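You operate a simulated robot arm through the tools that you are given. There is no shell and no other tool.

The job below is to be done with a simulated robot arm. You get a single attempt, and the scene is never put back.

Task
Put things in order on the top of the long parts bench. At the end: the blue pin stands where the round yellow brush stood; the round yellow brush stands where the striped blue cloth stood; the striped blue cloth stands on top of the white wedge; the silver green-tipped nozzle stands where the blue pin stood; whatever was shut is shut again. Leave all else as you found it, and nothing knocked over.

It is judged by the outcome, as a careful person would: the job done as asked, and still so three seconds after it is handed in. It fails if anything else is knocked over, pushed out of place, dropped, spilled or broken. Flat cloth is picked up by pressing the open fingertips on it (5 to 10 N) and closing them slowly along it; thin cloth reads only 2 to 8 mm in the jaws.

Robot
A 6-joint arm with a two-finger parallel gripper, fixed in place. Base frame: the origin is at the foot of the arm, x ahead of it, y to its left, z up; the work surface is at about z = 0. Readings come in mm, degrees, newtons and seconds.
With the tool pointing down near the work surface it reaches from about 180 to 460 mm from the base axis. Its first joint turns from -70.0 to 70.0 degrees. Payload 1.9 kg.
The TCP is the grasp point between the finger pads, 23 mm short of the fingertips. In the tool frame z runs along the fingers and y along their closing line. Largest opening 94 mm; finger width 38, thickness 10; the body of the gripper, 54 by 96 mm, starts 39 mm behind the TCP.
Orientation is that of the tool frame in the base frame, as a unit quaternion [x, y, z, w]. With the fingers straight down and closing along the base's y, the tool's x points along the base's -x, its y along +y and its z along -z.

Tools
- The arm moves only by the tool apply_moves. Its argument "series" is a list of rows, each an object (a shift or turn left out is 0, a gripper value left out holds the last) with "slide": the shift along the tool's x, y, z in units of 50 mm (1.0 is 50 mm), a list of three; "rot": the turn, a rotation vector about the tool's x, y, z in units of 4 degrees (1.0 is 4 degrees), a list of three; "gripper": the gripper command, from -1 (fully open) to 1 (shut), values between in proportion. In form: [{"slide": [x, y, z], "rot": [wx, wy, wz], "gripper": gripper}, ...]. A call has 1 to 20 rows; each row shifts and turns the commanded pose from where the row before left it, along the tool's axes as they then stand. A call with a number of a shift or a turn outside -1 to 1 is refused whole. A row lasts 0.2 s, in which the tool goes at most 50 mm and 8.6 degrees; a call with a longer step from one row to the next is refused whole, and so is a gripper value outside its range. Where a pose cannot be reached the arm comes as near as it can. A force on the tool above 40 N (or 10 N above the force at the start of the call, whichever is more), or a blocked arm, ends the call early, and 0.2 s more pass. The fingers move at their own pace (about 108 mm/s each) and stop on an object; they squeeze with about 31 N. The grip force told is the motor's: it shows also when the fingers shut on nothing. Time passes only in rows, and 0.2 s behind the last, so rows that do not move let the fingers close. It gives the time, the measured TCP pose, the force on the tool (base axes), the opening and the grip force at its end, in the units of the frame above (readings bear some noise), with the torque about the TCP (base axes, N m) and any sound that the robot's microphone picked up.
- Cameras (640 x 400 px; columns grow to the right, rows downward): "scene" is fixed at [9.6, 297.6, 441.4]; the picture's right is [-0.95, -0.31, 0.00], its down [-0.13, 0.39, -0.91] and it looks along [0.28, -0.87, -0.41] (base axes); focal length 279 px, centre (320, 200). "wrist" rides on the gripper at [86, 16, -74] in the tool frame; the picture's right is [-0.18, 0.98, 0.00], its down [-0.58, -0.11, -0.81] and it looks along [-0.79, -0.15, 0.59] (tool axes); focal length 243 px, centre (320, 200). There is no depth. A picture from a camera that has moved, and an enlarged one, comes with that camera's place and axes in the base frame and with its lens. The place of the scene camera against the robot may be out by one fixed shift of up to 25 mm in any direction.
- grab_frame(camera): a new picture of that camera. It takes no simulated time.
- close_up(camera, box): a new picture of the part [left, top, right, bottom] of that camera's present view, enlarged. It takes no simulated time.
- job_done(): hands the job in; it is judged then, once.

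Nothing tells you positions but the pictures and the camera data. Unless the task says otherwise, let go and move clear before handing in.

The tools are called after ">>>" by a JSON object that holds its "op" and its "data". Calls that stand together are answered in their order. apply_moves: Moves the arm, as the interface text tells. Its arguments: {"type":"object","properties":{"series":{"type":"array"}},"required":["series"]} The other tools are called the same way: grab_frame (camera) takes a picture; close_up (camera, box) takes an enlarged picture of a part of a camera's view; job_done () hands the job in.

At the start:

```text
time_s: 0.0
position: [246.6, -126.2, 324.6]
ee_rot: [0.0, 1.0, 0.001, -0.001]
contact_force: [0.3, -0.5, 0.1]
moment: [0.02, 0.01, 0.0]
opening: 94.0
grasp_force: 0.0
```

scene: 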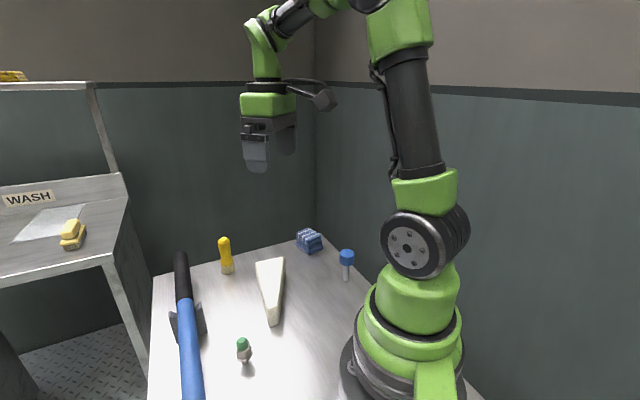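
wrist: 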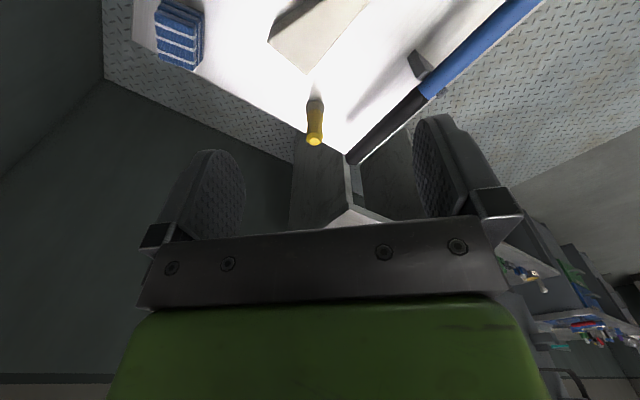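

I see a bench with a yellow round-tipped brush, a white wedge, a blue striped folded cloth, a blue pin, a green-tipped nozzle and a blue/black torch-like tool. I'll take closer looks first to work out positions.

>>> {"op": "close_up", "data": {"camera": "scene", "box": [140, 220, 380, 370]}}

>>> {"op": "close_up", "data": {"camera": "scene", "box": [280, 210, 380, 290]}}

>>> {"op": "close_up", "data": {"camera": "scene", "box": [0, 50, 160, 270]}}

>>> {"op": "grab_frame", "data": {"camera": "wrist"}}

```text
2.67 times, centred on (260, 295) of scene
camera zoom: at [9.6, 297.6, 441.4], right [-0.95, -0.31, 0.0], down [-0.13, 0.39, -0.91], along [0.28, -0.87, -0.41], focal length 744 px, centre (480, -53)
```

zoom: 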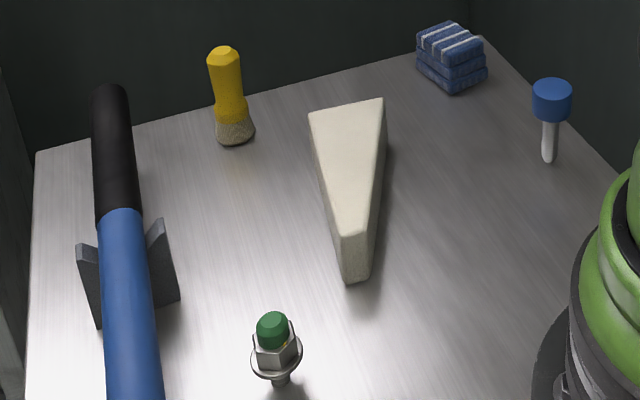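

```text
5.00 times, centred on (330, 250) of scene
camera zoom: at [9.6, 297.6, 441.4], right [-0.95, -0.31, 0.0], down [-0.13, 0.39, -0.91], along [0.28, -0.87, -0.41], focal length 1394 px, centre (270, -50)
```

zoom: 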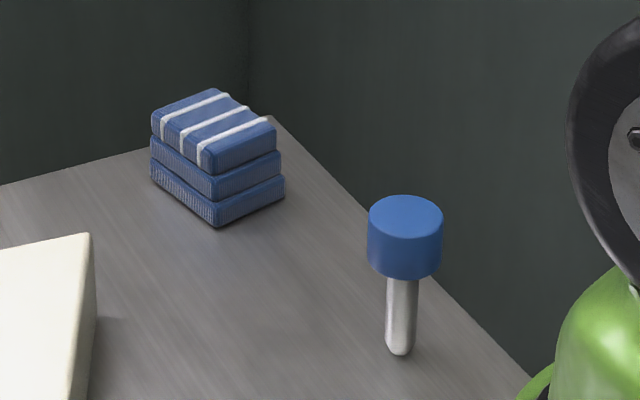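

```text
1.82 times, centred on (80, 160) of scene
camera zoom: at [9.6, 297.6, 441.4], right [-0.95, -0.31, 0.0], down [-0.13, 0.39, -0.91], along [0.28, -0.87, -0.41], focal length 507 px, centre (756, 273)
```

zoom: 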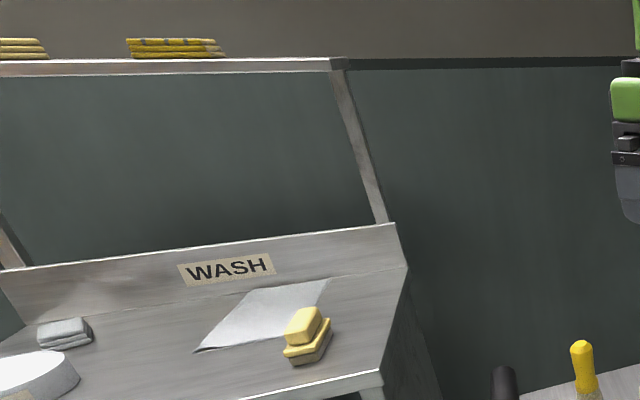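

```text
taken
camera wrist: at [159.9, -109.8, 398.0], right [0.18, 0.98, 0.0], down [0.58, -0.11, 0.81], along [0.79, -0.15, -0.59], focal length 243 px, centre (320, 200)
```

wrist: 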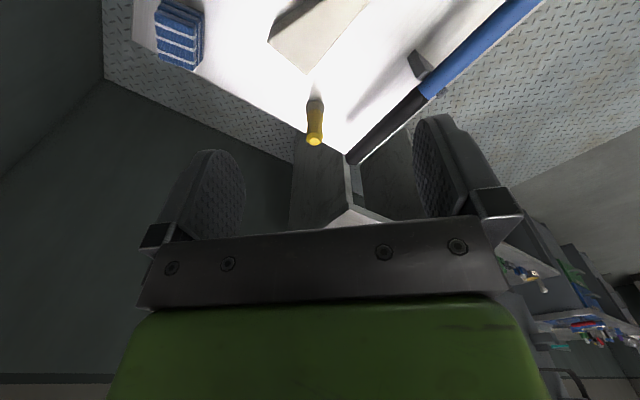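

The objects look to be roughly at: pin (112,-216), cloth (240,-317), brush (398,-162), nozzle (225,39), and the wedge between (215,-52) and (287,-181). I'll zoom in to refine these and check the scene camera's shift against the known gripper pose.

>>> {"op": "close_up", "data": {"camera": "scene", "box": [220, 80, 320, 180]}}

>>> {"op": "close_up", "data": {"camera": "wrist", "box": [120, 0, 280, 100]}}

>>> {"op": "close_up", "data": {"camera": "wrist", "box": [240, 0, 480, 150]}}

>>> {"op": "close_up", "data": {"camera": "scene", "box": [140, 300, 300, 400]}}

```text
4.00 times, centred on (270, 130) of scene
camera zoom: at [9.6, 297.6, 441.4], right [-0.95, -0.31, 0.0], down [-0.13, 0.39, -0.91], along [0.28, -0.87, -0.41], focal length 1116 px, centre (520, 480)
```

zoom: 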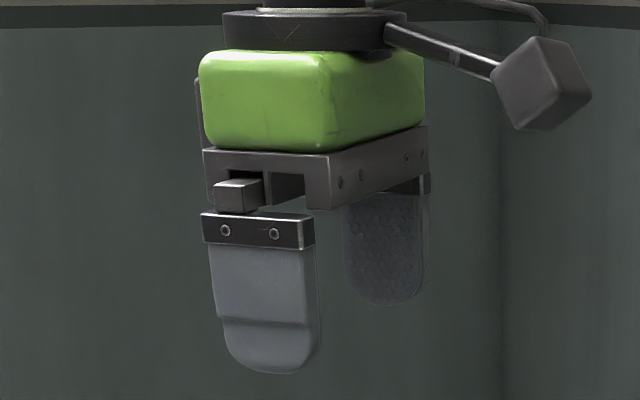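

```text
4.00 times, centred on (200, 50) of wrist
camera zoom: at [159.9, -109.8, 398.0], right [0.18, 0.98, 0.0], down [0.58, -0.11, 0.81], along [0.79, -0.15, -0.59], focal length 970 px, centre (800, 800)
```

zoom: 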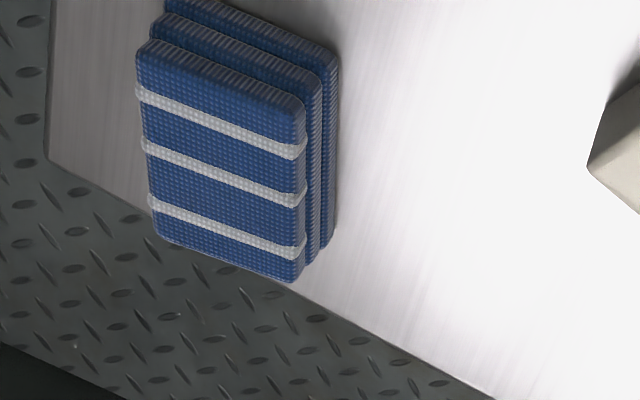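

```text
2.67 times, centred on (360, 75) of wrist
camera zoom: at [159.9, -109.8, 398.0], right [0.18, 0.98, 0.0], down [0.58, -0.11, 0.81], along [0.79, -0.15, -0.59], focal length 647 px, centre (213, 533)
```

zoom: 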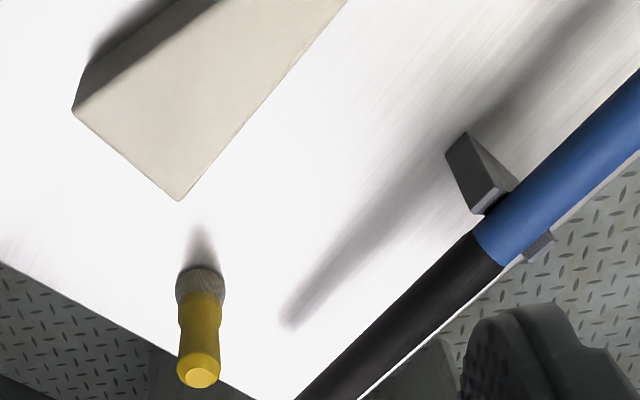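

```text
4.00 times, centred on (220, 350) of scene
camera zoom: at [9.6, 297.6, 441.4], right [-0.95, -0.31, 0.0], down [-0.13, 0.39, -0.91], along [0.28, -0.87, -0.41], focal length 1116 px, centre (720, -400)
```

zoom: 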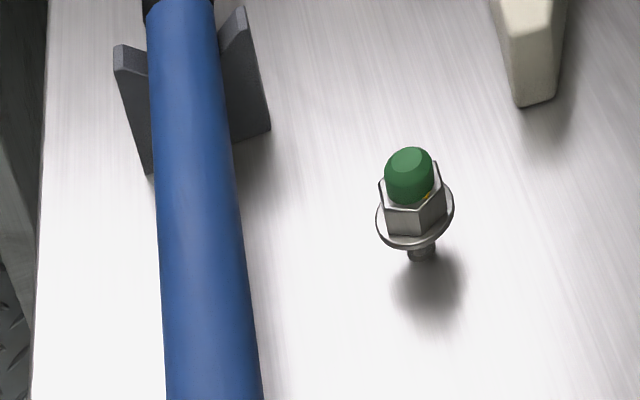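

The wrist and scene views agree if the scene camera is shifted about +14 mm in x. That puts the cloth near (259,-322), brush (412,-165), pin (126,-217) and nozzle (239,38). I'll move back a little for a better overview with the wrist camera.

>>> {"op": "apply_moves", "data": {"series": [{"slide": [0.511, -0.159, 0.164], "gripper": -1}, {"slide": [0.511, -0.159, 0.164], "gripper": -1}, {"slide": [0.51, -0.158, 0.164], "gripper": -1}, {"slide": [0, 0, 0]}]}}

>>> {"op": "grab_frame", "data": {"camera": "wrist"}}

>>> {"op": "grab_frame", "data": {"camera": "scene"}}

```text
time_s: 1.0
position: [169.2, -150.5, 299.7]
ee_rot: [0.0, 1.0, 0.0, 0.001]
contact_force: [-0.5, -0.2, -0.1]
moment: [-0.03, -0.03, 0.01]
opening: 94.1
grasp_force: 0.1
```

```text
taken
camera wrist: at [82.7, -133.5, 373.1], right [0.18, 0.98, 0.0], down [0.58, -0.11, 0.81], along [0.79, -0.15, -0.59], focal length 243 px, centre (320, 200)
```

wrist: 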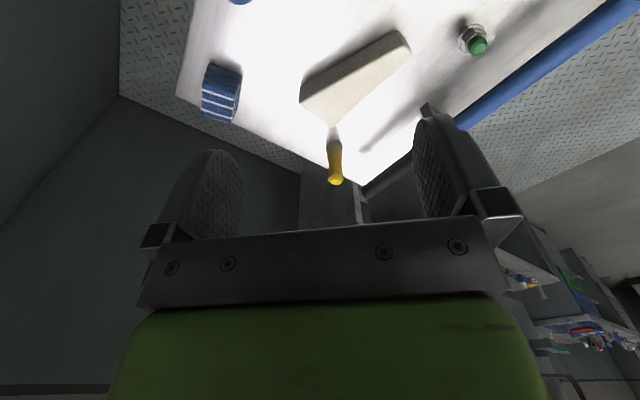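

```text
taken
```

scene: 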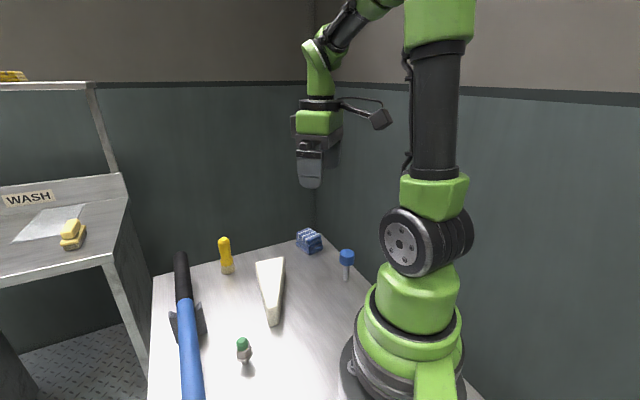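

>>> {"op": "close_up", "data": {"camera": "wrist", "box": [170, 0, 330, 100]}}

>>> {"op": "close_up", "data": {"camera": "wrist", "box": [170, 50, 266, 130]}}

>>> {"op": "close_up", "data": {"camera": "wrist", "box": [280, 20, 440, 120]}}

>>> {"op": "close_up", "data": {"camera": "wrist", "box": [280, 110, 376, 190]}}

>>> {"op": "close_up", "data": {"camera": "wrist", "box": [430, 0, 526, 80]}}

>>> {"op": "close_up", "data": {"camera": "scene", "box": [270, 110, 370, 200]}}

```text
4.00 times, centred on (250, 50) of wrist
camera zoom: at [82.7, -133.5, 373.1], right [0.18, 0.98, 0.0], down [0.58, -0.11, 0.81], along [0.79, -0.15, -0.59], focal length 970 px, centre (600, 800)
```

zoom: 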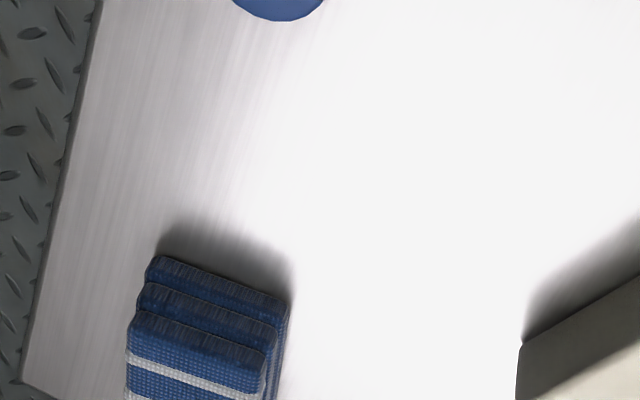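

```text
5.00 times, centred on (218, 90) of wrist
camera zoom: at [82.7, -133.5, 373.1], right [0.18, 0.98, 0.0], down [0.58, -0.11, 0.81], along [0.79, -0.15, -0.59], focal length 1213 px, centre (830, 750)
```

zoom: 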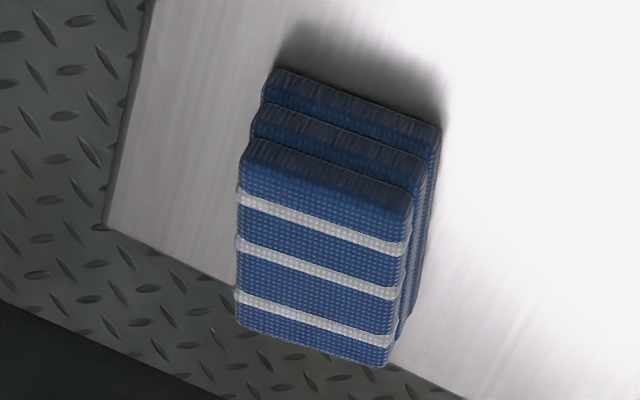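

```text
4.00 times, centred on (360, 70) of wrist
camera zoom: at [82.7, -133.5, 373.1], right [0.18, 0.98, 0.0], down [0.58, -0.11, 0.81], along [0.79, -0.15, -0.59], focal length 970 px, centre (160, 720)
```

zoom: 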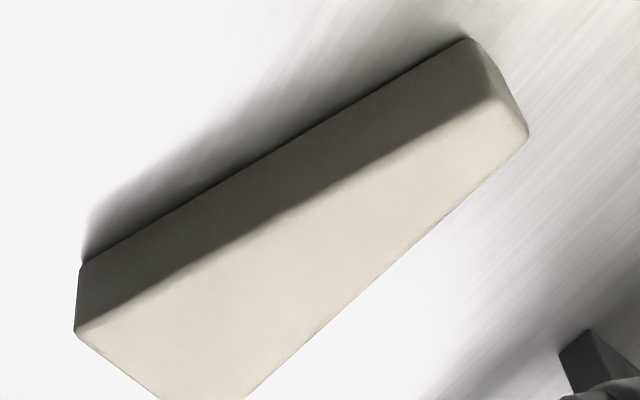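

```text
5.00 times, centred on (328, 150) of wrist
camera zoom: at [82.7, -133.5, 373.1], right [0.18, 0.98, 0.0], down [0.58, -0.11, 0.81], along [0.79, -0.15, -0.59], focal length 1213 px, centre (280, 450)
```

zoom: 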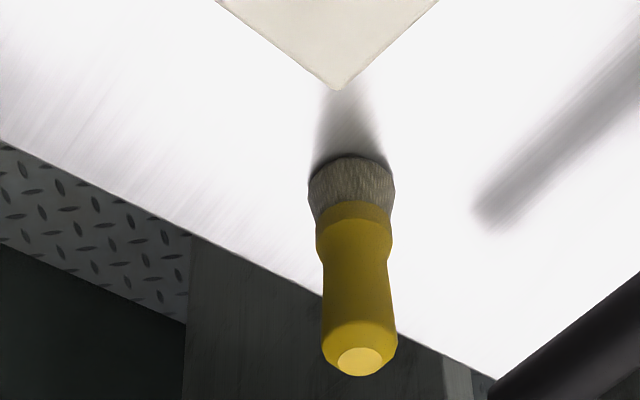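

```text
5.00 times, centred on (478, 40) of wrist
camera zoom: at [82.7, -133.5, 373.1], right [0.18, 0.98, 0.0], down [0.58, -0.11, 0.81], along [0.79, -0.15, -0.59], focal length 1213 px, centre (-470, 1000)
```

zoom: 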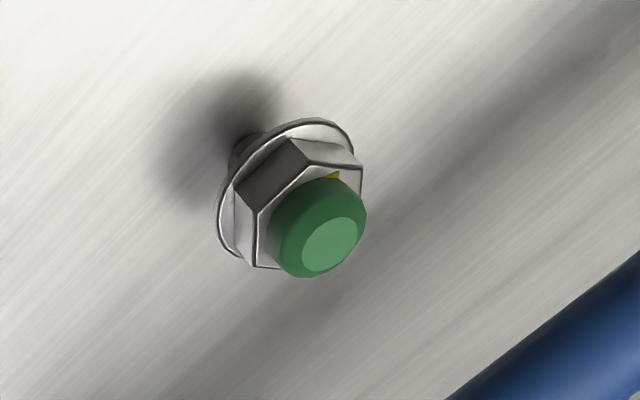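

```text
4.44 times, centred on (320, 155) of scene
camera zoom: at [9.6, 297.7, 441.4], right [-0.95, -0.31, 0.0], down [-0.13, 0.39, -0.91], along [0.28, -0.87, -0.41], focal length 1239 px, centre (320, 400)
```

zoom: 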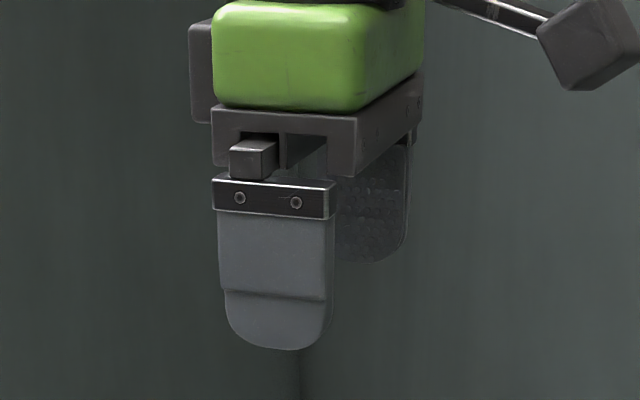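

The wrist view gives consistent positions: cloth base about (258.5,-321) with its long axis at -32°, brush (412.5,-165.5), wedge top at z≈45 with its wide end toward (305,-182), and nozzle about (241,33). Next I'll move above the cloth and turn the gripper so it closes across the cloth's short side.

>>> {"op": "apply_moves", "data": {"series": [{"slide": [-0.298, -0.568, 0.499], "gripper": -1}, {"slide": [-0.298, -0.568, 0.499]}, {"slide": [-0.298, -0.568, 0.499]}, {"slide": [-0.298, -0.568, 0.499]}, {"slide": [-0.297, -0.569, 0.499]}, {"slide": [-0.297, -0.569, 0.499]}, {"rot": [0, 0, 1]}, {"rot": [0, 0, 1]}, {"rot": [0, 0, 1]}, {"rot": [0, 0, 1]}, {"rot": [0, 0, 1]}, {"rot": [0, 0, 1]}, {"rot": [0, 0, 1]}, {"rot": [0, 0, 1]}, {"slide": [0, 0, 0]}]}}

>>> {"op": "grab_frame", "data": {"camera": "wrist"}}

>>> {"op": "grab_frame", "data": {"camera": "scene"}}

```text
time_s: 4.2
position: [259.0, -320.3, 149.5]
ee_rot: [0.276, 0.961, 0.0, 0.0]
contact_force: [0.7, -0.3, 0.6]
moment: [-0.02, 0.0, -0.02]
opening: 94.2
grasp_force: 0.1
```

```text
taken
camera wrist: at [194.0, -260.5, 223.7], right [0.68, 0.74, 0.0], down [0.43, -0.4, 0.81], along [0.59, -0.55, -0.59], focal length 243 px, centre (320, 200)
```

wrist: 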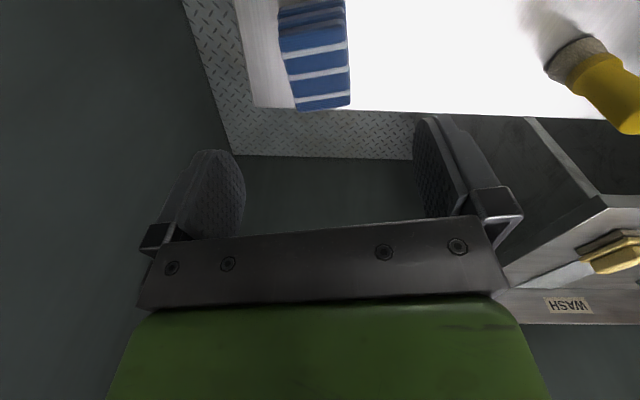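

```text
taken
```

scene: 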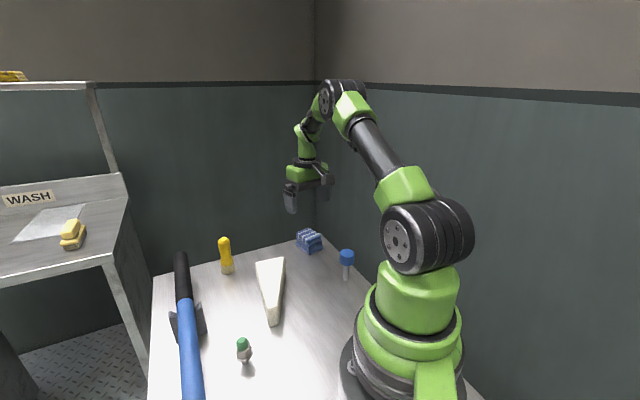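

>>> {"op": "close_up", "data": {"camera": "wrist", "box": [240, 0, 400, 120]}}

>>> {"op": "close_up", "data": {"camera": "scene", "box": [270, 150, 380, 290]}}

>>> {"op": "close_up", "data": {"camera": "wrist", "box": [500, 0, 640, 140]}}

```text
3.33 times, centred on (320, 60) of wrist
camera zoom: at [194.0, -260.5, 223.7], right [0.68, 0.74, 0.0], down [0.43, -0.4, 0.81], along [0.59, -0.55, -0.59], focal length 809 px, centre (320, 667)
```

zoom: 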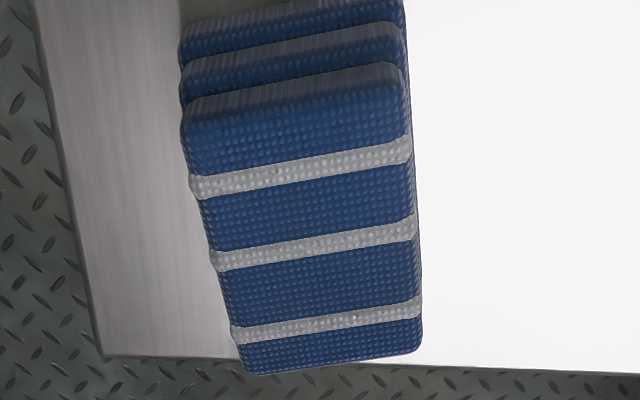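

```text
2.86 times, centred on (325, 220) of scene
camera zoom: at [9.6, 297.6, 441.4], right [-0.95, -0.31, 0.0], down [-0.13, 0.39, -0.91], along [0.28, -0.87, -0.41], focal length 797 px, centre (306, 143)
```

zoom: 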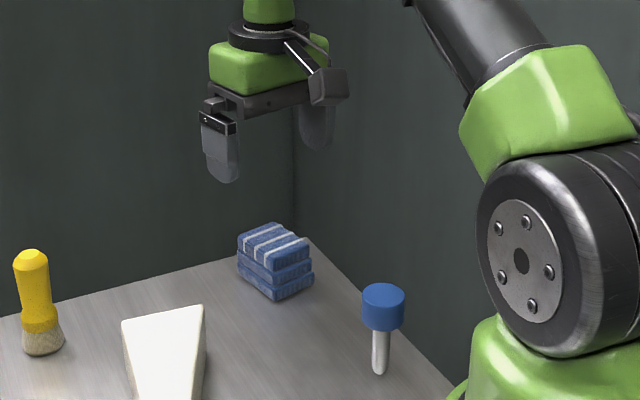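

```text
2.86 times, centred on (570, 70) of wrist
camera zoom: at [194.0, -260.5, 223.7], right [0.68, 0.74, 0.0], down [0.43, -0.4, 0.81], along [0.59, -0.55, -0.59], focal length 693 px, centre (-394, 571)
```

zoom: 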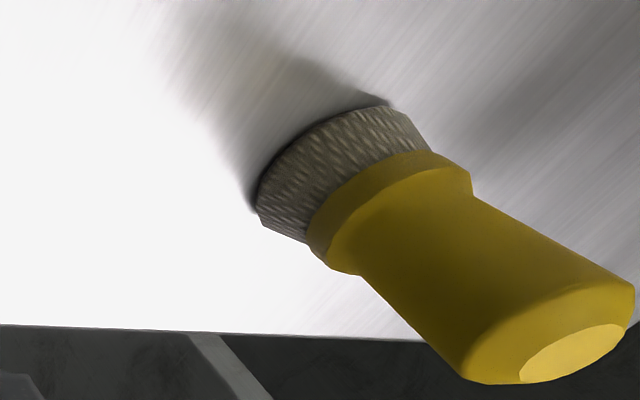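

The cloth is centred near (259,-322.5), about 47×60 mm and 36 mm high, with its short side at about 57°. I'll fine-align, then lower so the fingertips stop just above the bench.

>>> {"op": "apply_moves", "data": {"series": [{"slide": [-0.023, -0.037, 0.3], "rot": [0, 0, 0.3], "gripper": -1}, {"slide": [0, 0, 0.4]}, {"slide": [0, 0, 0.4]}, {"slide": [0, 0, 0.4]}, {"slide": [0, 0, 0.4]}, {"slide": [0, 0, 0.3]}, {"slide": [0, 0, 0.19]}, {"slide": [0, 0, 0]}]}}

>>> {"op": "grab_frame", "data": {"camera": "wrist"}}

>>> {"op": "close_up", "data": {"camera": "scene", "box": [270, 170, 380, 290]}}

```text
time_s: 6.0
position: [259.2, -323.2, 31.0]
ee_rot: [0.285, 0.958, 0.0, 0.001]
contact_force: [-0.8, 1.0, 0.9]
moment: [0.0, -0.02, 0.0]
opening: 94.0
grasp_force: 0.0
```

```text
taken
camera wrist: at [195.5, -261.8, 105.0], right [0.69, 0.72, 0.0], down [0.43, -0.41, 0.81], along [0.58, -0.56, -0.59], focal length 243 px, centre (320, 200)
```

wrist: 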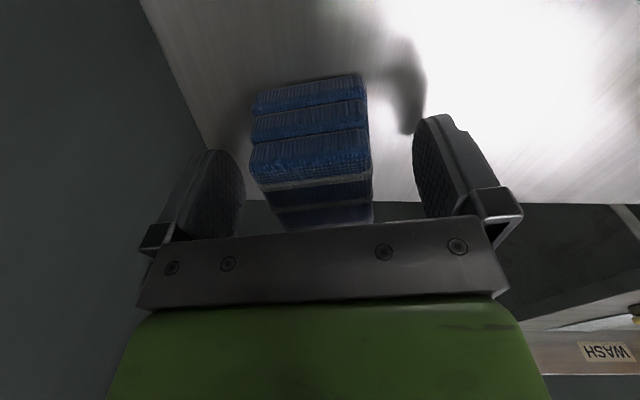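

```text
3.33 times, centred on (325, 230) of scene
camera zoom: at [9.6, 297.6, 441.4], right [-0.95, -0.31, 0.0], down [-0.13, 0.39, -0.91], along [0.28, -0.87, -0.41], focal length 930 px, centre (303, 100)
```

zoom: 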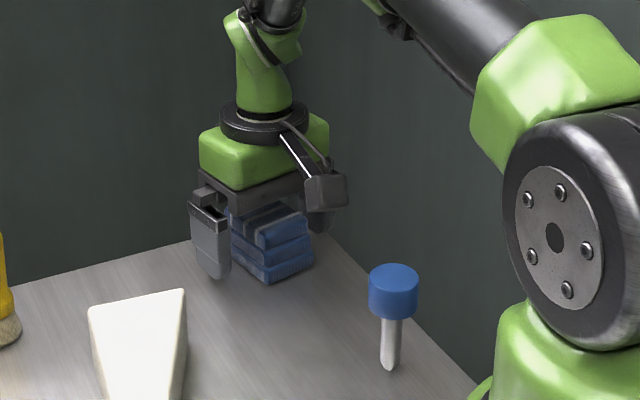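

The cloth sits between the open fingers. I'll close gently in stages.

>>> {"op": "apply_moves", "data": {"series": [{"slide": [0, 0, 0.04], "gripper": -0.6}, {"gripper": -0.3}, {"gripper": -0.1}, {"gripper": 0.0}, {"gripper": 0.06}, {"gripper": 0.1}, {"gripper": 0.1}]}}

>>> {"op": "grab_frame", "data": {"camera": "wrist"}}

```text
time_s: 7.6
position: [260.0, -322.6, 28.8]
ee_rot: [0.287, 0.958, 0.0, 0.0]
contact_force: [-0.5, -0.2, -0.1]
moment: [-0.04, 0.01, -0.01]
opening: 49.6
grasp_force: 31.2
```

```text
taken
camera wrist: at [195.6, -261.7, 103.2], right [0.69, 0.72, 0.0], down [0.43, -0.41, 0.81], along [0.58, -0.56, -0.59], focal length 243 px, centre (320, 200)
```

wrist: 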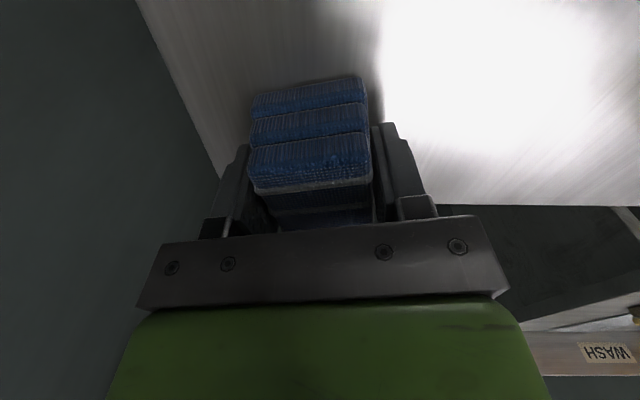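

The cloth is held (49.6 mm, 31 N). I'll lift it straight up and check.

>>> {"op": "apply_moves", "data": {"series": [{"slide": [0, 0, -0.1], "gripper": 0.3}, {"slide": [0, 0, -0.2]}, {"slide": [0, 0, -0.3]}, {"slide": [0, 0, -0.4]}, {"slide": [0, 0, -0.4]}, {"slide": [0, 0, -0.4]}, {"slide": [0, 0, -0.4]}, {"slide": [0, 0, -0.2]}, {"slide": [0, 0, 0]}]}}

>>> {"op": "grab_frame", "data": {"camera": "scene"}}

>>> {"op": "grab_frame", "data": {"camera": "wrist"}}

```text
time_s: 9.6
position: [259.6, -322.6, 148.9]
ee_rot: [0.286, 0.958, 0.0, 0.0]
contact_force: [0.0, 0.2, -0.8]
moment: [0.04, -0.01, 0.0]
opening: 49.6
grasp_force: 31.0
```

```text
taken
```

scene: 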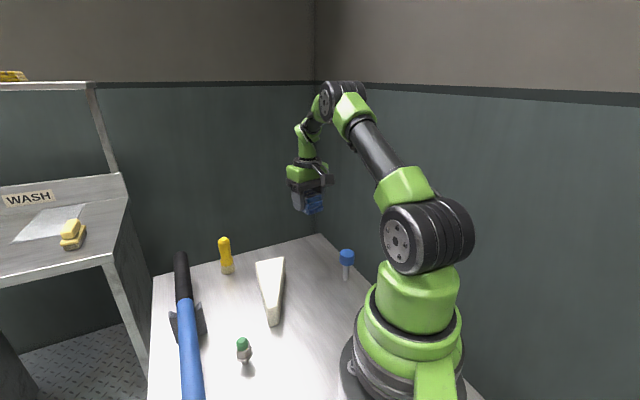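

```text
taken
camera wrist: at [195.3, -261.9, 223.2], right [0.69, 0.72, 0.0], down [0.43, -0.41, 0.81], along [0.58, -0.56, -0.59], focal length 243 px, centre (320, 200)
```

wrist: 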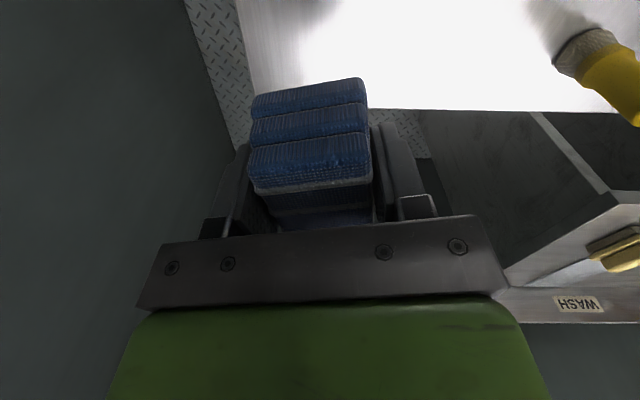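

The cloth is held securely. Now I'll carry it above the wide part of the wedge and turn it to line up with the wedge.

>>> {"op": "apply_moves", "data": {"series": [{"slide": [0.15, 0.35, 0]}, {"slide": [0.2, 0.45, 0]}, {"slide": [0.21, 0.47, 0]}, {"slide": [0.21, 0.47, 0]}, {"slide": [0.21, 0.47, 0]}, {"slide": [0.21, 0.47, 0]}, {"slide": [0.15, 0.35, 0]}, {"slide": [0.05, 0.116, 0]}, {"rot": [0, 0, 0.918]}, {"rot": [0, 0, 0.918]}, {"rot": [0, 0, 0.918]}, {"rot": [0, 0, 0.918]}, {"rot": [0, 0, 0.918]}, {"slide": [0, 0, 0]}]}}

>>> {"op": "grab_frame", "data": {"camera": "scene"}}

>>> {"op": "grab_frame", "data": {"camera": "wrist"}}

```text
time_s: 12.6
position: [287.8, -153.1, 147.1]
ee_rot: [0.435, 0.9, -0.001, 0.0]
contact_force: [-0.7, 0.2, 0.0]
moment: [0.01, -0.01, 0.01]
opening: 49.4
grasp_force: 30.7
```

```text
taken
```

scene: 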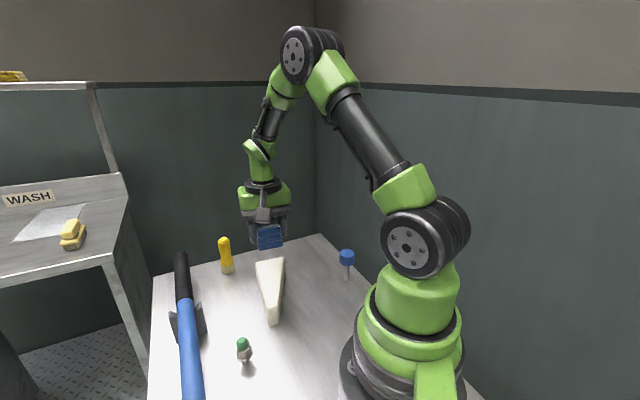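

```text
taken
camera wrist: at [246.1, -74.7, 222.4], right [0.88, 0.47, 0.0], down [0.28, -0.52, 0.81], along [0.38, -0.71, -0.59], focal length 243 px, centre (320, 200)
```

wrist: 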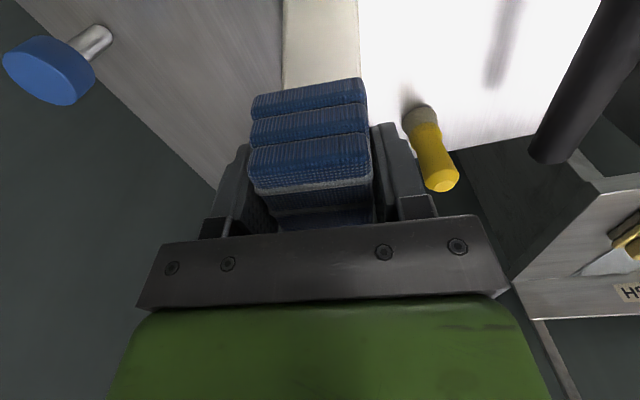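

The cloth is over the wide part of the wedge and the edges agree with my estimate. I'm lowering to just above contact.

>>> {"op": "apply_moves", "data": {"series": [{"slide": [0, 0, 0.28]}, {"slide": [0, 0, 0.28]}, {"slide": [0, 0, 0.28]}, {"slide": [0, 0, 0.28]}, {"slide": [0, 0, 0.2]}, {"slide": [0, 0, 0.08]}, {"slide": [0, 0, 0]}]}}

>>> {"op": "close_up", "data": {"camera": "scene", "box": [200, 180, 340, 340]}}

>>> {"op": "grab_frame", "data": {"camera": "wrist"}}

```text
time_s: 14.2
position: [287.6, -151.5, 79.4]
ee_rot: [0.436, 0.9, 0.001, 0.001]
contact_force: [-4.0, 1.9, 14.1]
moment: [-0.06, 0.19, -0.03]
opening: 49.2
grasp_force: 30.9
```

```text
2.50 times, centred on (270, 260) of scene
camera zoom: at [9.6, 297.7, 441.4], right [-0.95, -0.31, 0.0], down [-0.13, 0.39, -0.91], along [0.28, -0.87, -0.41], focal length 697 px, centre (445, 50)
```

zoom: 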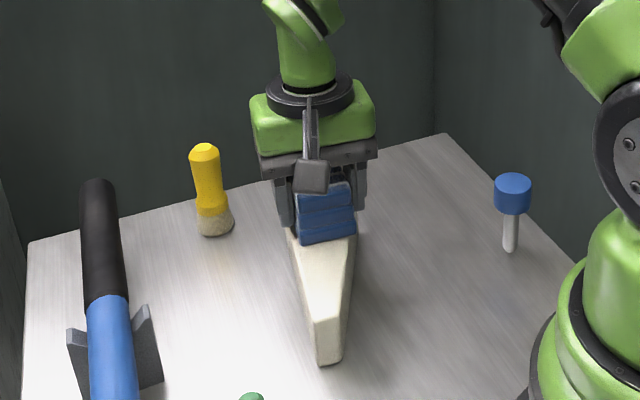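

```text
taken
camera wrist: at [246.1, -75.0, 153.0], right [0.88, 0.47, 0.0], down [0.27, -0.52, 0.81], along [0.38, -0.71, -0.59], focal length 243 px, centre (320, 200)
```

wrist: 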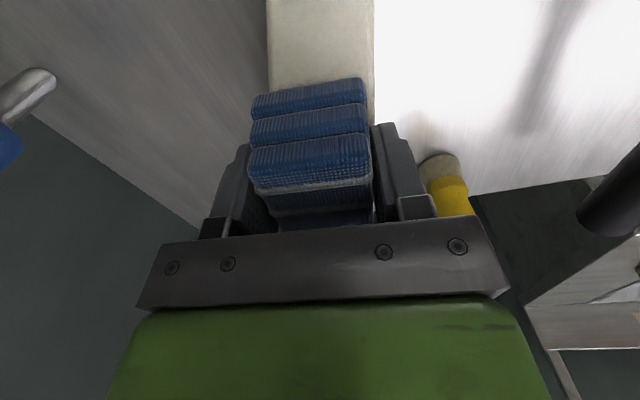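

Contact was felt at TCP z≈79.4 (14 N), so the wedge is slightly taller than estimated. I'll ease the pressure off, then open the fingers gently.

>>> {"op": "apply_moves", "data": {"series": [{"slide": [0, 0, -0.03]}, {"slide": [0, 0, -0.01]}, {"slide": [0, 0, 0]}]}}

>>> {"op": "close_up", "data": {"camera": "scene", "box": [240, 220, 310, 290]}}

>>> {"op": "close_up", "data": {"camera": "wrist", "box": [220, 0, 420, 240]}}

```text
time_s: 15.0
position: [287.3, -152.8, 81.5]
ee_rot: [0.434, 0.901, 0.0, 0.0]
contact_force: [0.1, 0.2, -0.7]
moment: [-0.01, -0.02, -0.02]
opening: 49.7
grasp_force: 31.0
```

```text
5.71 times, centred on (275, 255) of scene
camera zoom: at [9.6, 297.6, 441.4], right [-0.95, -0.31, 0.0], down [-0.13, 0.39, -0.91], along [0.28, -0.87, -0.41], focal length 1594 px, centre (577, -114)
```

zoom: 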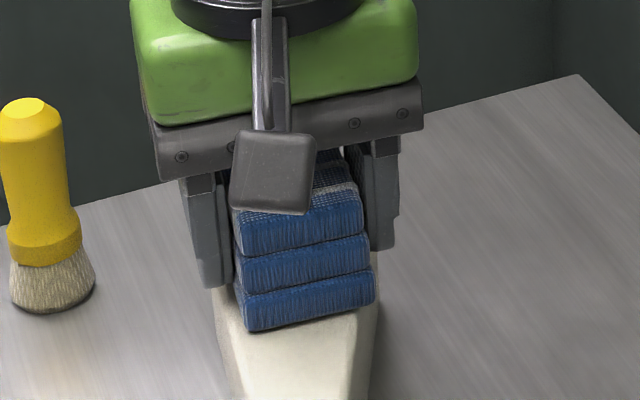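

```text
1.67 times, centred on (320, 120) of wrist
camera zoom: at [245.9, -75.0, 154.5], right [0.88, 0.47, 0.0], down [0.28, -0.52, 0.81], along [0.38, -0.71, -0.59], focal length 404 px, centre (320, 333)
```

zoom: 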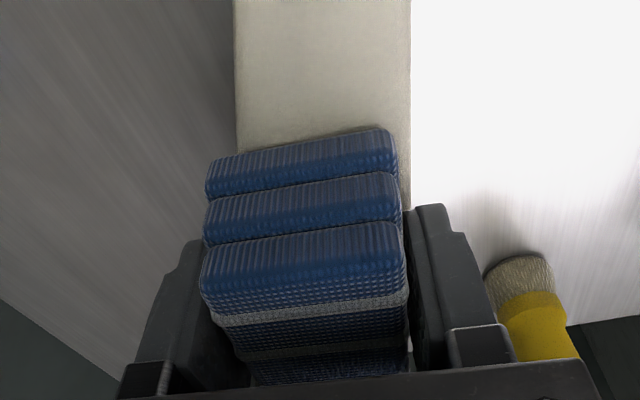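

>>> {"op": "apply_moves", "data": {"series": [{"slide": [0, 0.02, 0]}, {"slide": [0, 0, 0.02]}, {"slide": [0, 0, 0]}, {"gripper": 0.0}, {"gripper": -0.05}, {"gripper": -0.1}, {"gripper": -0.2}, {"gripper": -0.35}, {"gripper": -0.5}, {"slide": [0, 0, 0]}]}}

>>> {"op": "close_up", "data": {"camera": "scene", "box": [240, 220, 310, 290]}}

>>> {"op": "close_up", "data": {"camera": "wrist", "box": [220, 0, 420, 240]}}

```text
time_s: 17.2
position: [288.6, -152.2, 79.3]
ee_rot: [0.434, 0.901, 0.0, 0.0]
contact_force: [-1.0, -0.3, -0.1]
moment: [0.01, -0.01, -0.04]
opening: 70.6
grasp_force: 0.0
```

```text
5.71 times, centred on (275, 255) of scene
camera zoom: at [9.6, 297.6, 441.4], right [-0.95, -0.31, 0.0], down [-0.13, 0.39, -0.91], along [0.28, -0.87, -0.41], focal length 1594 px, centre (577, -114)
```

zoom: 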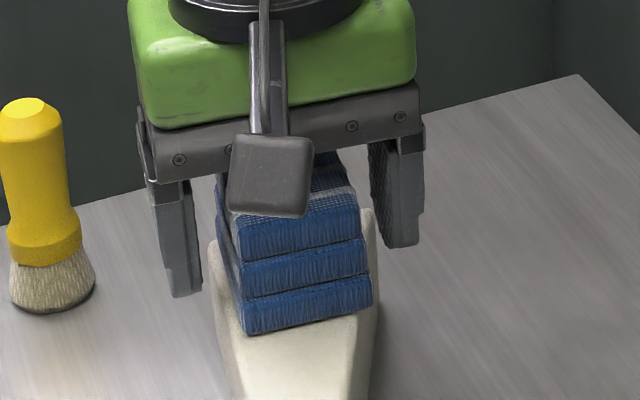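

```text
1.67 times, centred on (320, 120) of wrist
camera zoom: at [246.5, -74.4, 153.6], right [0.88, 0.47, 0.0], down [0.28, -0.52, 0.81], along [0.38, -0.71, -0.59], focal length 404 px, centre (320, 333)
```

zoom: 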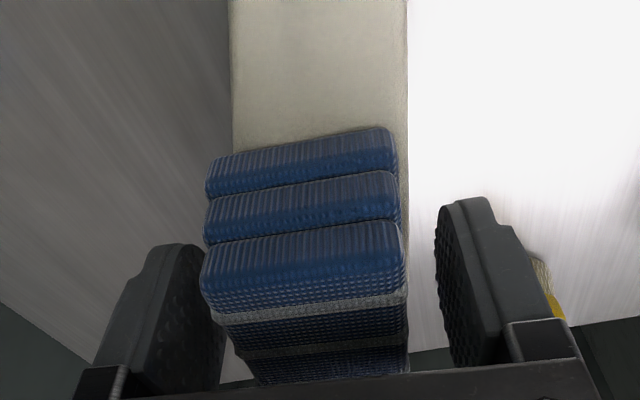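

The cloth rests flat on the wedge and is released. I'll rise clear and go over to the brush, turning the gripper and setting a moderate opening.

>>> {"op": "apply_moves", "data": {"series": [{"slide": [0, 0, -0.15]}, {"slide": [0, 0, -0.3]}, {"slide": [0, 0, -0.5]}, {"slide": [0, 0, -0.5]}, {"slide": [0, 0, -0.4]}, {"slide": [-0.44, 0.446, 0], "gripper": -0.5}, {"slide": [-0.44, 0.446, 0]}, {"slide": [-0.44, 0.446, 0]}, {"slide": [-0.44, 0.446, 0]}, {"rot": [0, 0, -0.925]}, {"rot": [0, 0, -0.925]}, {"rot": [0, 0, -0.925]}, {"rot": [0, 0, -0.925]}, {"rot": [0, 0, -0.925]}, {"rot": [0, 0, -0.925]}, {"rot": [0, 0, -0.925]}, {"rot": [0, 0, -0.925]}, {"slide": [0, 0, 0]}]}}

>>> {"op": "grab_frame", "data": {"camera": "wrist"}}

>>> {"op": "grab_frame", "data": {"camera": "scene"}}

```text
time_s: 21.0
position: [413.8, -166.1, 171.6]
ee_rot: [0.19, 0.982, 0.0, 0.0]
contact_force: [-1.4, 0.5, -0.1]
moment: [0.0, 0.0, -0.01]
opening: 70.7
grasp_force: 0.1
```

```text
taken
camera wrist: at [338.2, -118.4, 246.3], right [0.54, 0.84, 0.0], down [0.5, -0.32, 0.81], along [0.68, -0.43, -0.59], focal length 243 px, centre (320, 200)
```

wrist: 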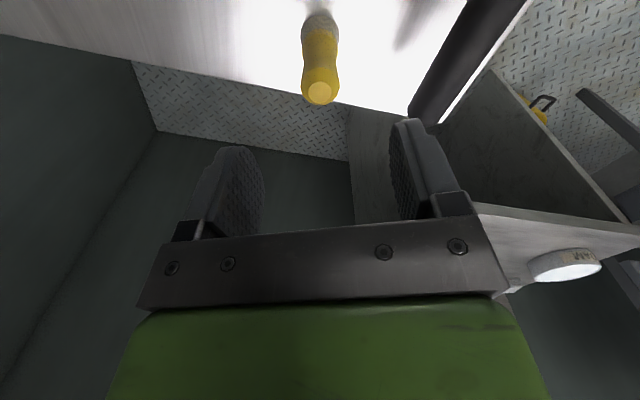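

```text
taken
```

scene: 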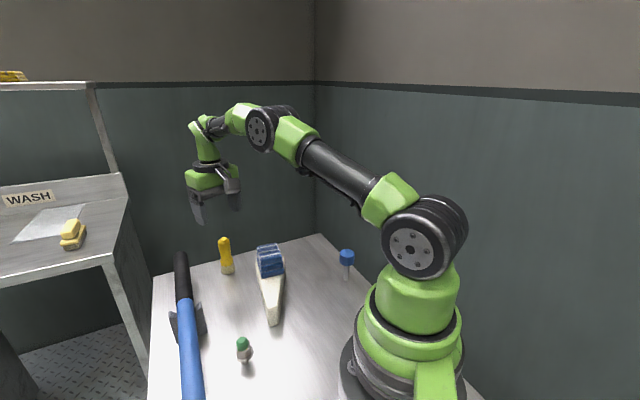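

>>> {"op": "close_up", "data": {"camera": "wrist", "box": [240, 0, 400, 120]}}

>>> {"op": "close_up", "data": {"camera": "scene", "box": [200, 220, 300, 300]}}

```text
3.33 times, centred on (320, 60) of wrist
camera zoom: at [338.2, -118.4, 246.3], right [0.54, 0.84, 0.0], down [0.5, -0.32, 0.81], along [0.68, -0.43, -0.59], focal length 809 px, centre (320, 667)
```

zoom: 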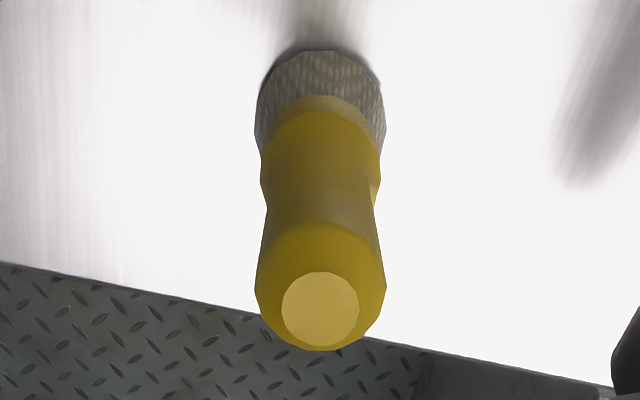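

```text
5.00 times, centred on (250, 260) of scene
camera zoom: at [9.6, 297.6, 441.4], right [-0.95, -0.31, 0.0], down [-0.13, 0.39, -0.91], along [0.28, -0.87, -0.41], focal length 1394 px, centre (670, -100)
```

zoom: 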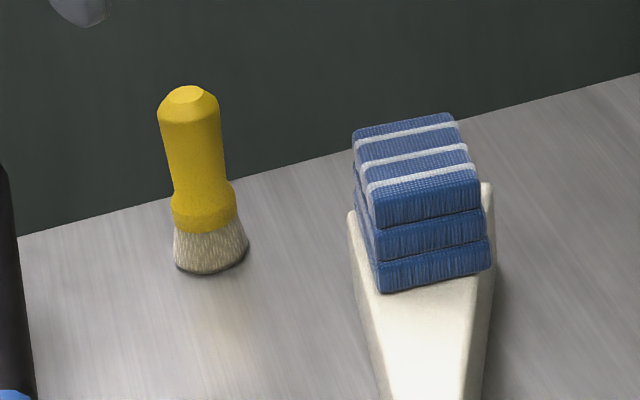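

The brush axis is measured at about (412,-165.3), right between the fingers, with its top at about z=93. I'll descend around the handle.

>>> {"op": "apply_moves", "data": {"series": [{"slide": [0.026, 0, 0.3]}, {"slide": [0, 0, 0.4]}, {"slide": [0, 0, 0.4]}, {"slide": [0, 0, 0.4]}, {"slide": [0, 0, 0.3]}, {"slide": [0, 0, 0.25]}, {"slide": [0, 0, 0.15]}, {"slide": [0, 0, 0]}]}}

>>> {"op": "grab_frame", "data": {"camera": "wrist"}}

>>> {"op": "close_up", "data": {"camera": "scene", "box": [170, 180, 310, 300]}}

```text
time_s: 22.8
position: [410.6, -165.8, 61.7]
ee_rot: [0.191, 0.982, 0.0, 0.0]
contact_force: [-0.4, -0.1, -0.3]
moment: [-0.01, 0.04, -0.02]
opening: 70.3
grasp_force: 0.0
```

```text
taken
camera wrist: at [336.4, -117.8, 135.5], right [0.54, 0.84, 0.0], down [0.5, -0.32, 0.81], along [0.68, -0.43, -0.59], focal length 243 px, centre (320, 200)
```

wrist: 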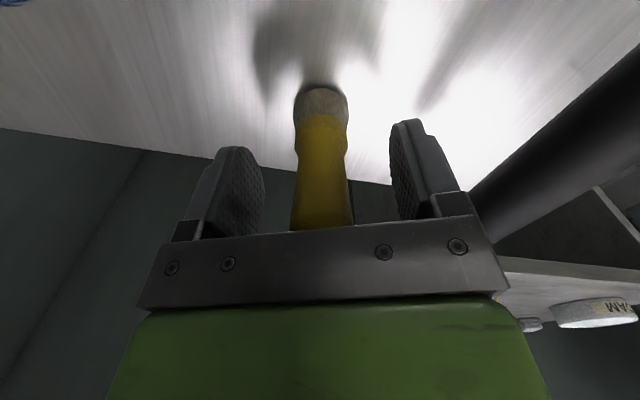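

```text
3.33 times, centred on (240, 240) of scene
camera zoom: at [9.6, 297.6, 441.4], right [-0.95, -0.31, 0.0], down [-0.13, 0.39, -0.91], along [0.28, -0.87, -0.41], focal length 930 px, centre (587, 67)
```

zoom: 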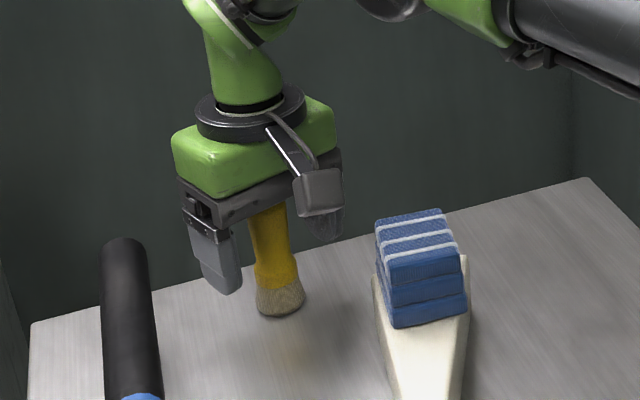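

The brush is centred between the fingers. I'm closing gently.

>>> {"op": "apply_moves", "data": {"series": [{"gripper": -0.1}, {"gripper": 0.15}, {"gripper": 0.3}, {"gripper": 0.4}, {"gripper": 0.5}, {"gripper": 0.6}, {"gripper": 0.6}]}}

>>> {"op": "grab_frame", "data": {"camera": "wrist"}}

```text
time_s: 24.4
position: [411.7, -165.2, 61.5]
ee_rot: [0.19, 0.982, 0.0, 0.0]
contact_force: [-0.2, 0.4, 0.5]
moment: [0.01, 0.04, 0.01]
opening: 27.2
grasp_force: 30.6
```

```text
taken
camera wrist: at [336.4, -117.8, 135.7], right [0.54, 0.84, 0.0], down [0.5, -0.32, 0.81], along [0.68, -0.43, -0.59], focal length 243 px, centre (320, 200)
```

wrist: 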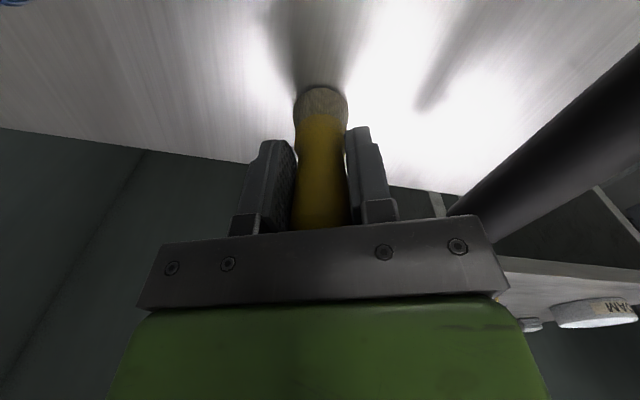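

The brush is held (27 mm) and its spot is recorded as (411.7,-165.3). I'll lift and carry it to the cloth's old place at (258.7,-322).

>>> {"op": "apply_moves", "data": {"series": [{"slide": [0, 0, -0.1]}, {"slide": [0, 0, -0.2]}, {"slide": [0, 0, -0.3]}, {"slide": [0, 0, -0.4]}, {"slide": [0, 0, -0.4]}, {"slide": [0, 0, -0.4]}, {"slide": [0.1, -0.25, 0]}, {"slide": [0.209, -0.5065, 0]}, {"slide": [0.209, -0.5065, 0]}, {"slide": [0.209, -0.5065, 0]}, {"slide": [0.209, -0.5065, 0]}, {"slide": [0.209, -0.5065, 0]}, {"slide": [0.209, -0.5065, 0]}, {"slide": [0.209, -0.5065, 0]}, {"slide": [0.109, -0.2565, 0]}, {"slide": [0, 0, 0]}, {"slide": [0, 0, 0]}]}}

>>> {"op": "grab_frame", "data": {"camera": "scene"}}

>>> {"op": "grab_frame", "data": {"camera": "wrist"}}

```text
time_s: 28.0
position: [257.8, -321.2, 152.5]
ee_rot: [0.19, 0.982, 0.0, 0.0]
contact_force: [0.2, 0.5, -1.3]
moment: [0.0, 0.01, 0.03]
opening: 27.2
grasp_force: 30.9
```

```text
taken
```

scene: 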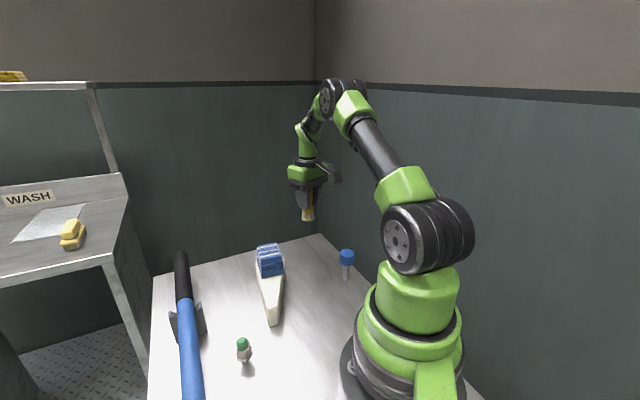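

```text
taken
camera wrist: at [183.0, -273.8, 225.7], right [0.54, 0.84, 0.0], down [0.5, -0.32, 0.81], along [0.68, -0.43, -0.59], focal length 243 px, centre (320, 200)
```

wrist: 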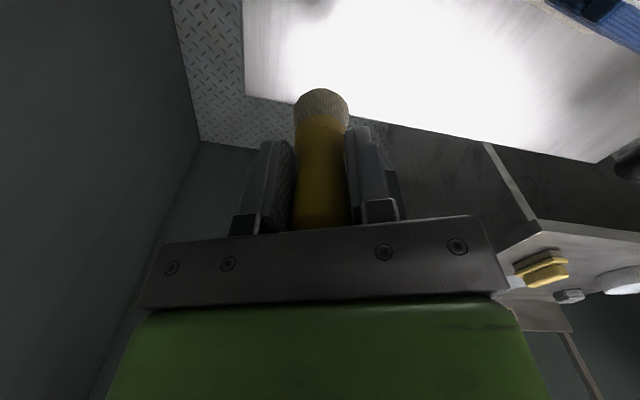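

Brush is above the target. I'm lowering it to about 3 mm above the bench, then checking.

>>> {"op": "apply_moves", "data": {"series": [{"slide": [0, 0, 0.3]}, {"slide": [0, 0, 0.4]}, {"slide": [0, 0, 0.4]}, {"slide": [0, 0, 0.3]}, {"slide": [0, 0, 0.2]}, {"slide": [0, 0, 0.14]}, {"slide": [0, 0, 0]}]}}

>>> {"op": "apply_moves", "data": {"series": [{"slide": [0, 0, 0.03]}, {"slide": [0, 0, 0]}]}}

>>> {"op": "apply_moves", "data": {"series": [{"slide": [0, 0, 0.02]}, {"slide": [0, 0, 0]}]}}

>>> {"op": "grab_frame", "data": {"camera": "wrist"}}

>>> {"op": "close_up", "data": {"camera": "scene", "box": [250, 180, 370, 290]}}

```text
time_s: 29.6
position: [258.4, -321.8, 64.2]
ee_rot: [0.19, 0.982, 0.0, 0.001]
contact_force: [-0.3, 0.4, -1.5]
moment: [0.02, 0.06, 0.01]
opening: 27.2
grasp_force: 31.5
```

```text
time_s: 30.2
position: [258.4, -322.5, 63.7]
ee_rot: [0.189, 0.982, 0.001, 0.0]
contact_force: [0.7, -0.4, -0.5]
moment: [0.02, -0.02, -0.02]
opening: 27.2
grasp_force: 30.5
```

```text
time_s: 30.8
position: [259.2, -321.0, 62.0]
ee_rot: [0.189, 0.982, 0.0, 0.001]
contact_force: [-0.3, 0.0, -0.4]
moment: [-0.03, 0.0, 0.01]
opening: 27.4
grasp_force: 31.3
```

```text
taken
camera wrist: at [184.2, -274.3, 136.6], right [0.54, 0.84, 0.0], down [0.5, -0.32, 0.81], along [0.68, -0.43, -0.59], focal length 243 px, centre (320, 200)
```

wrist: 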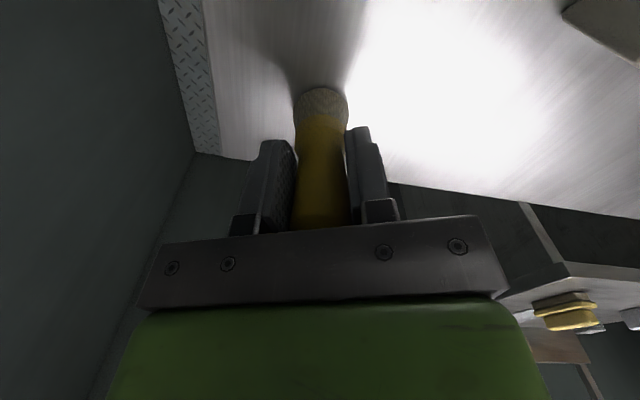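

```text
3.64 times, centred on (310, 235) of scene
camera zoom: at [9.6, 297.6, 441.4], right [-0.95, -0.31, 0.0], down [-0.13, 0.39, -0.91], along [0.28, -0.87, -0.41], focal length 1014 px, centre (356, 73)
```

zoom: 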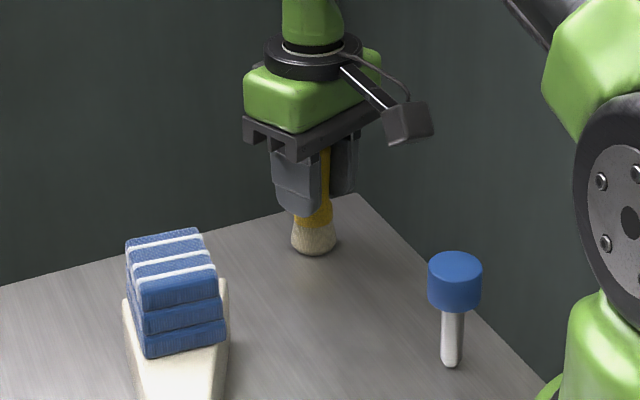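

Very close to the surface but no contact yet. I'm stepping down in sub-millimetre moves.

>>> {"op": "apply_moves", "data": {"series": [{"slide": [0, 0, 0.012]}, {"slide": [0, 0, 0]}]}}

>>> {"op": "apply_moves", "data": {"series": [{"slide": [0, 0, 0.01]}, {"slide": [0, 0, 0]}]}}

```text
time_s: 31.4
position: [258.7, -322.9, 60.5]
ee_rot: [0.189, 0.982, 0.0, 0.0]
contact_force: [-0.1, 0.0, -0.8]
moment: [0.01, 0.01, 0.04]
opening: 27.2
grasp_force: 31.0
```

```text
time_s: 32.0
position: [257.7, -322.2, 62.3]
ee_rot: [0.191, 0.982, -0.001, 0.002]
contact_force: [-2.7, 1.1, 8.9]
moment: [0.05, 0.2, -0.02]
opening: 27.4
grasp_force: 30.7
```

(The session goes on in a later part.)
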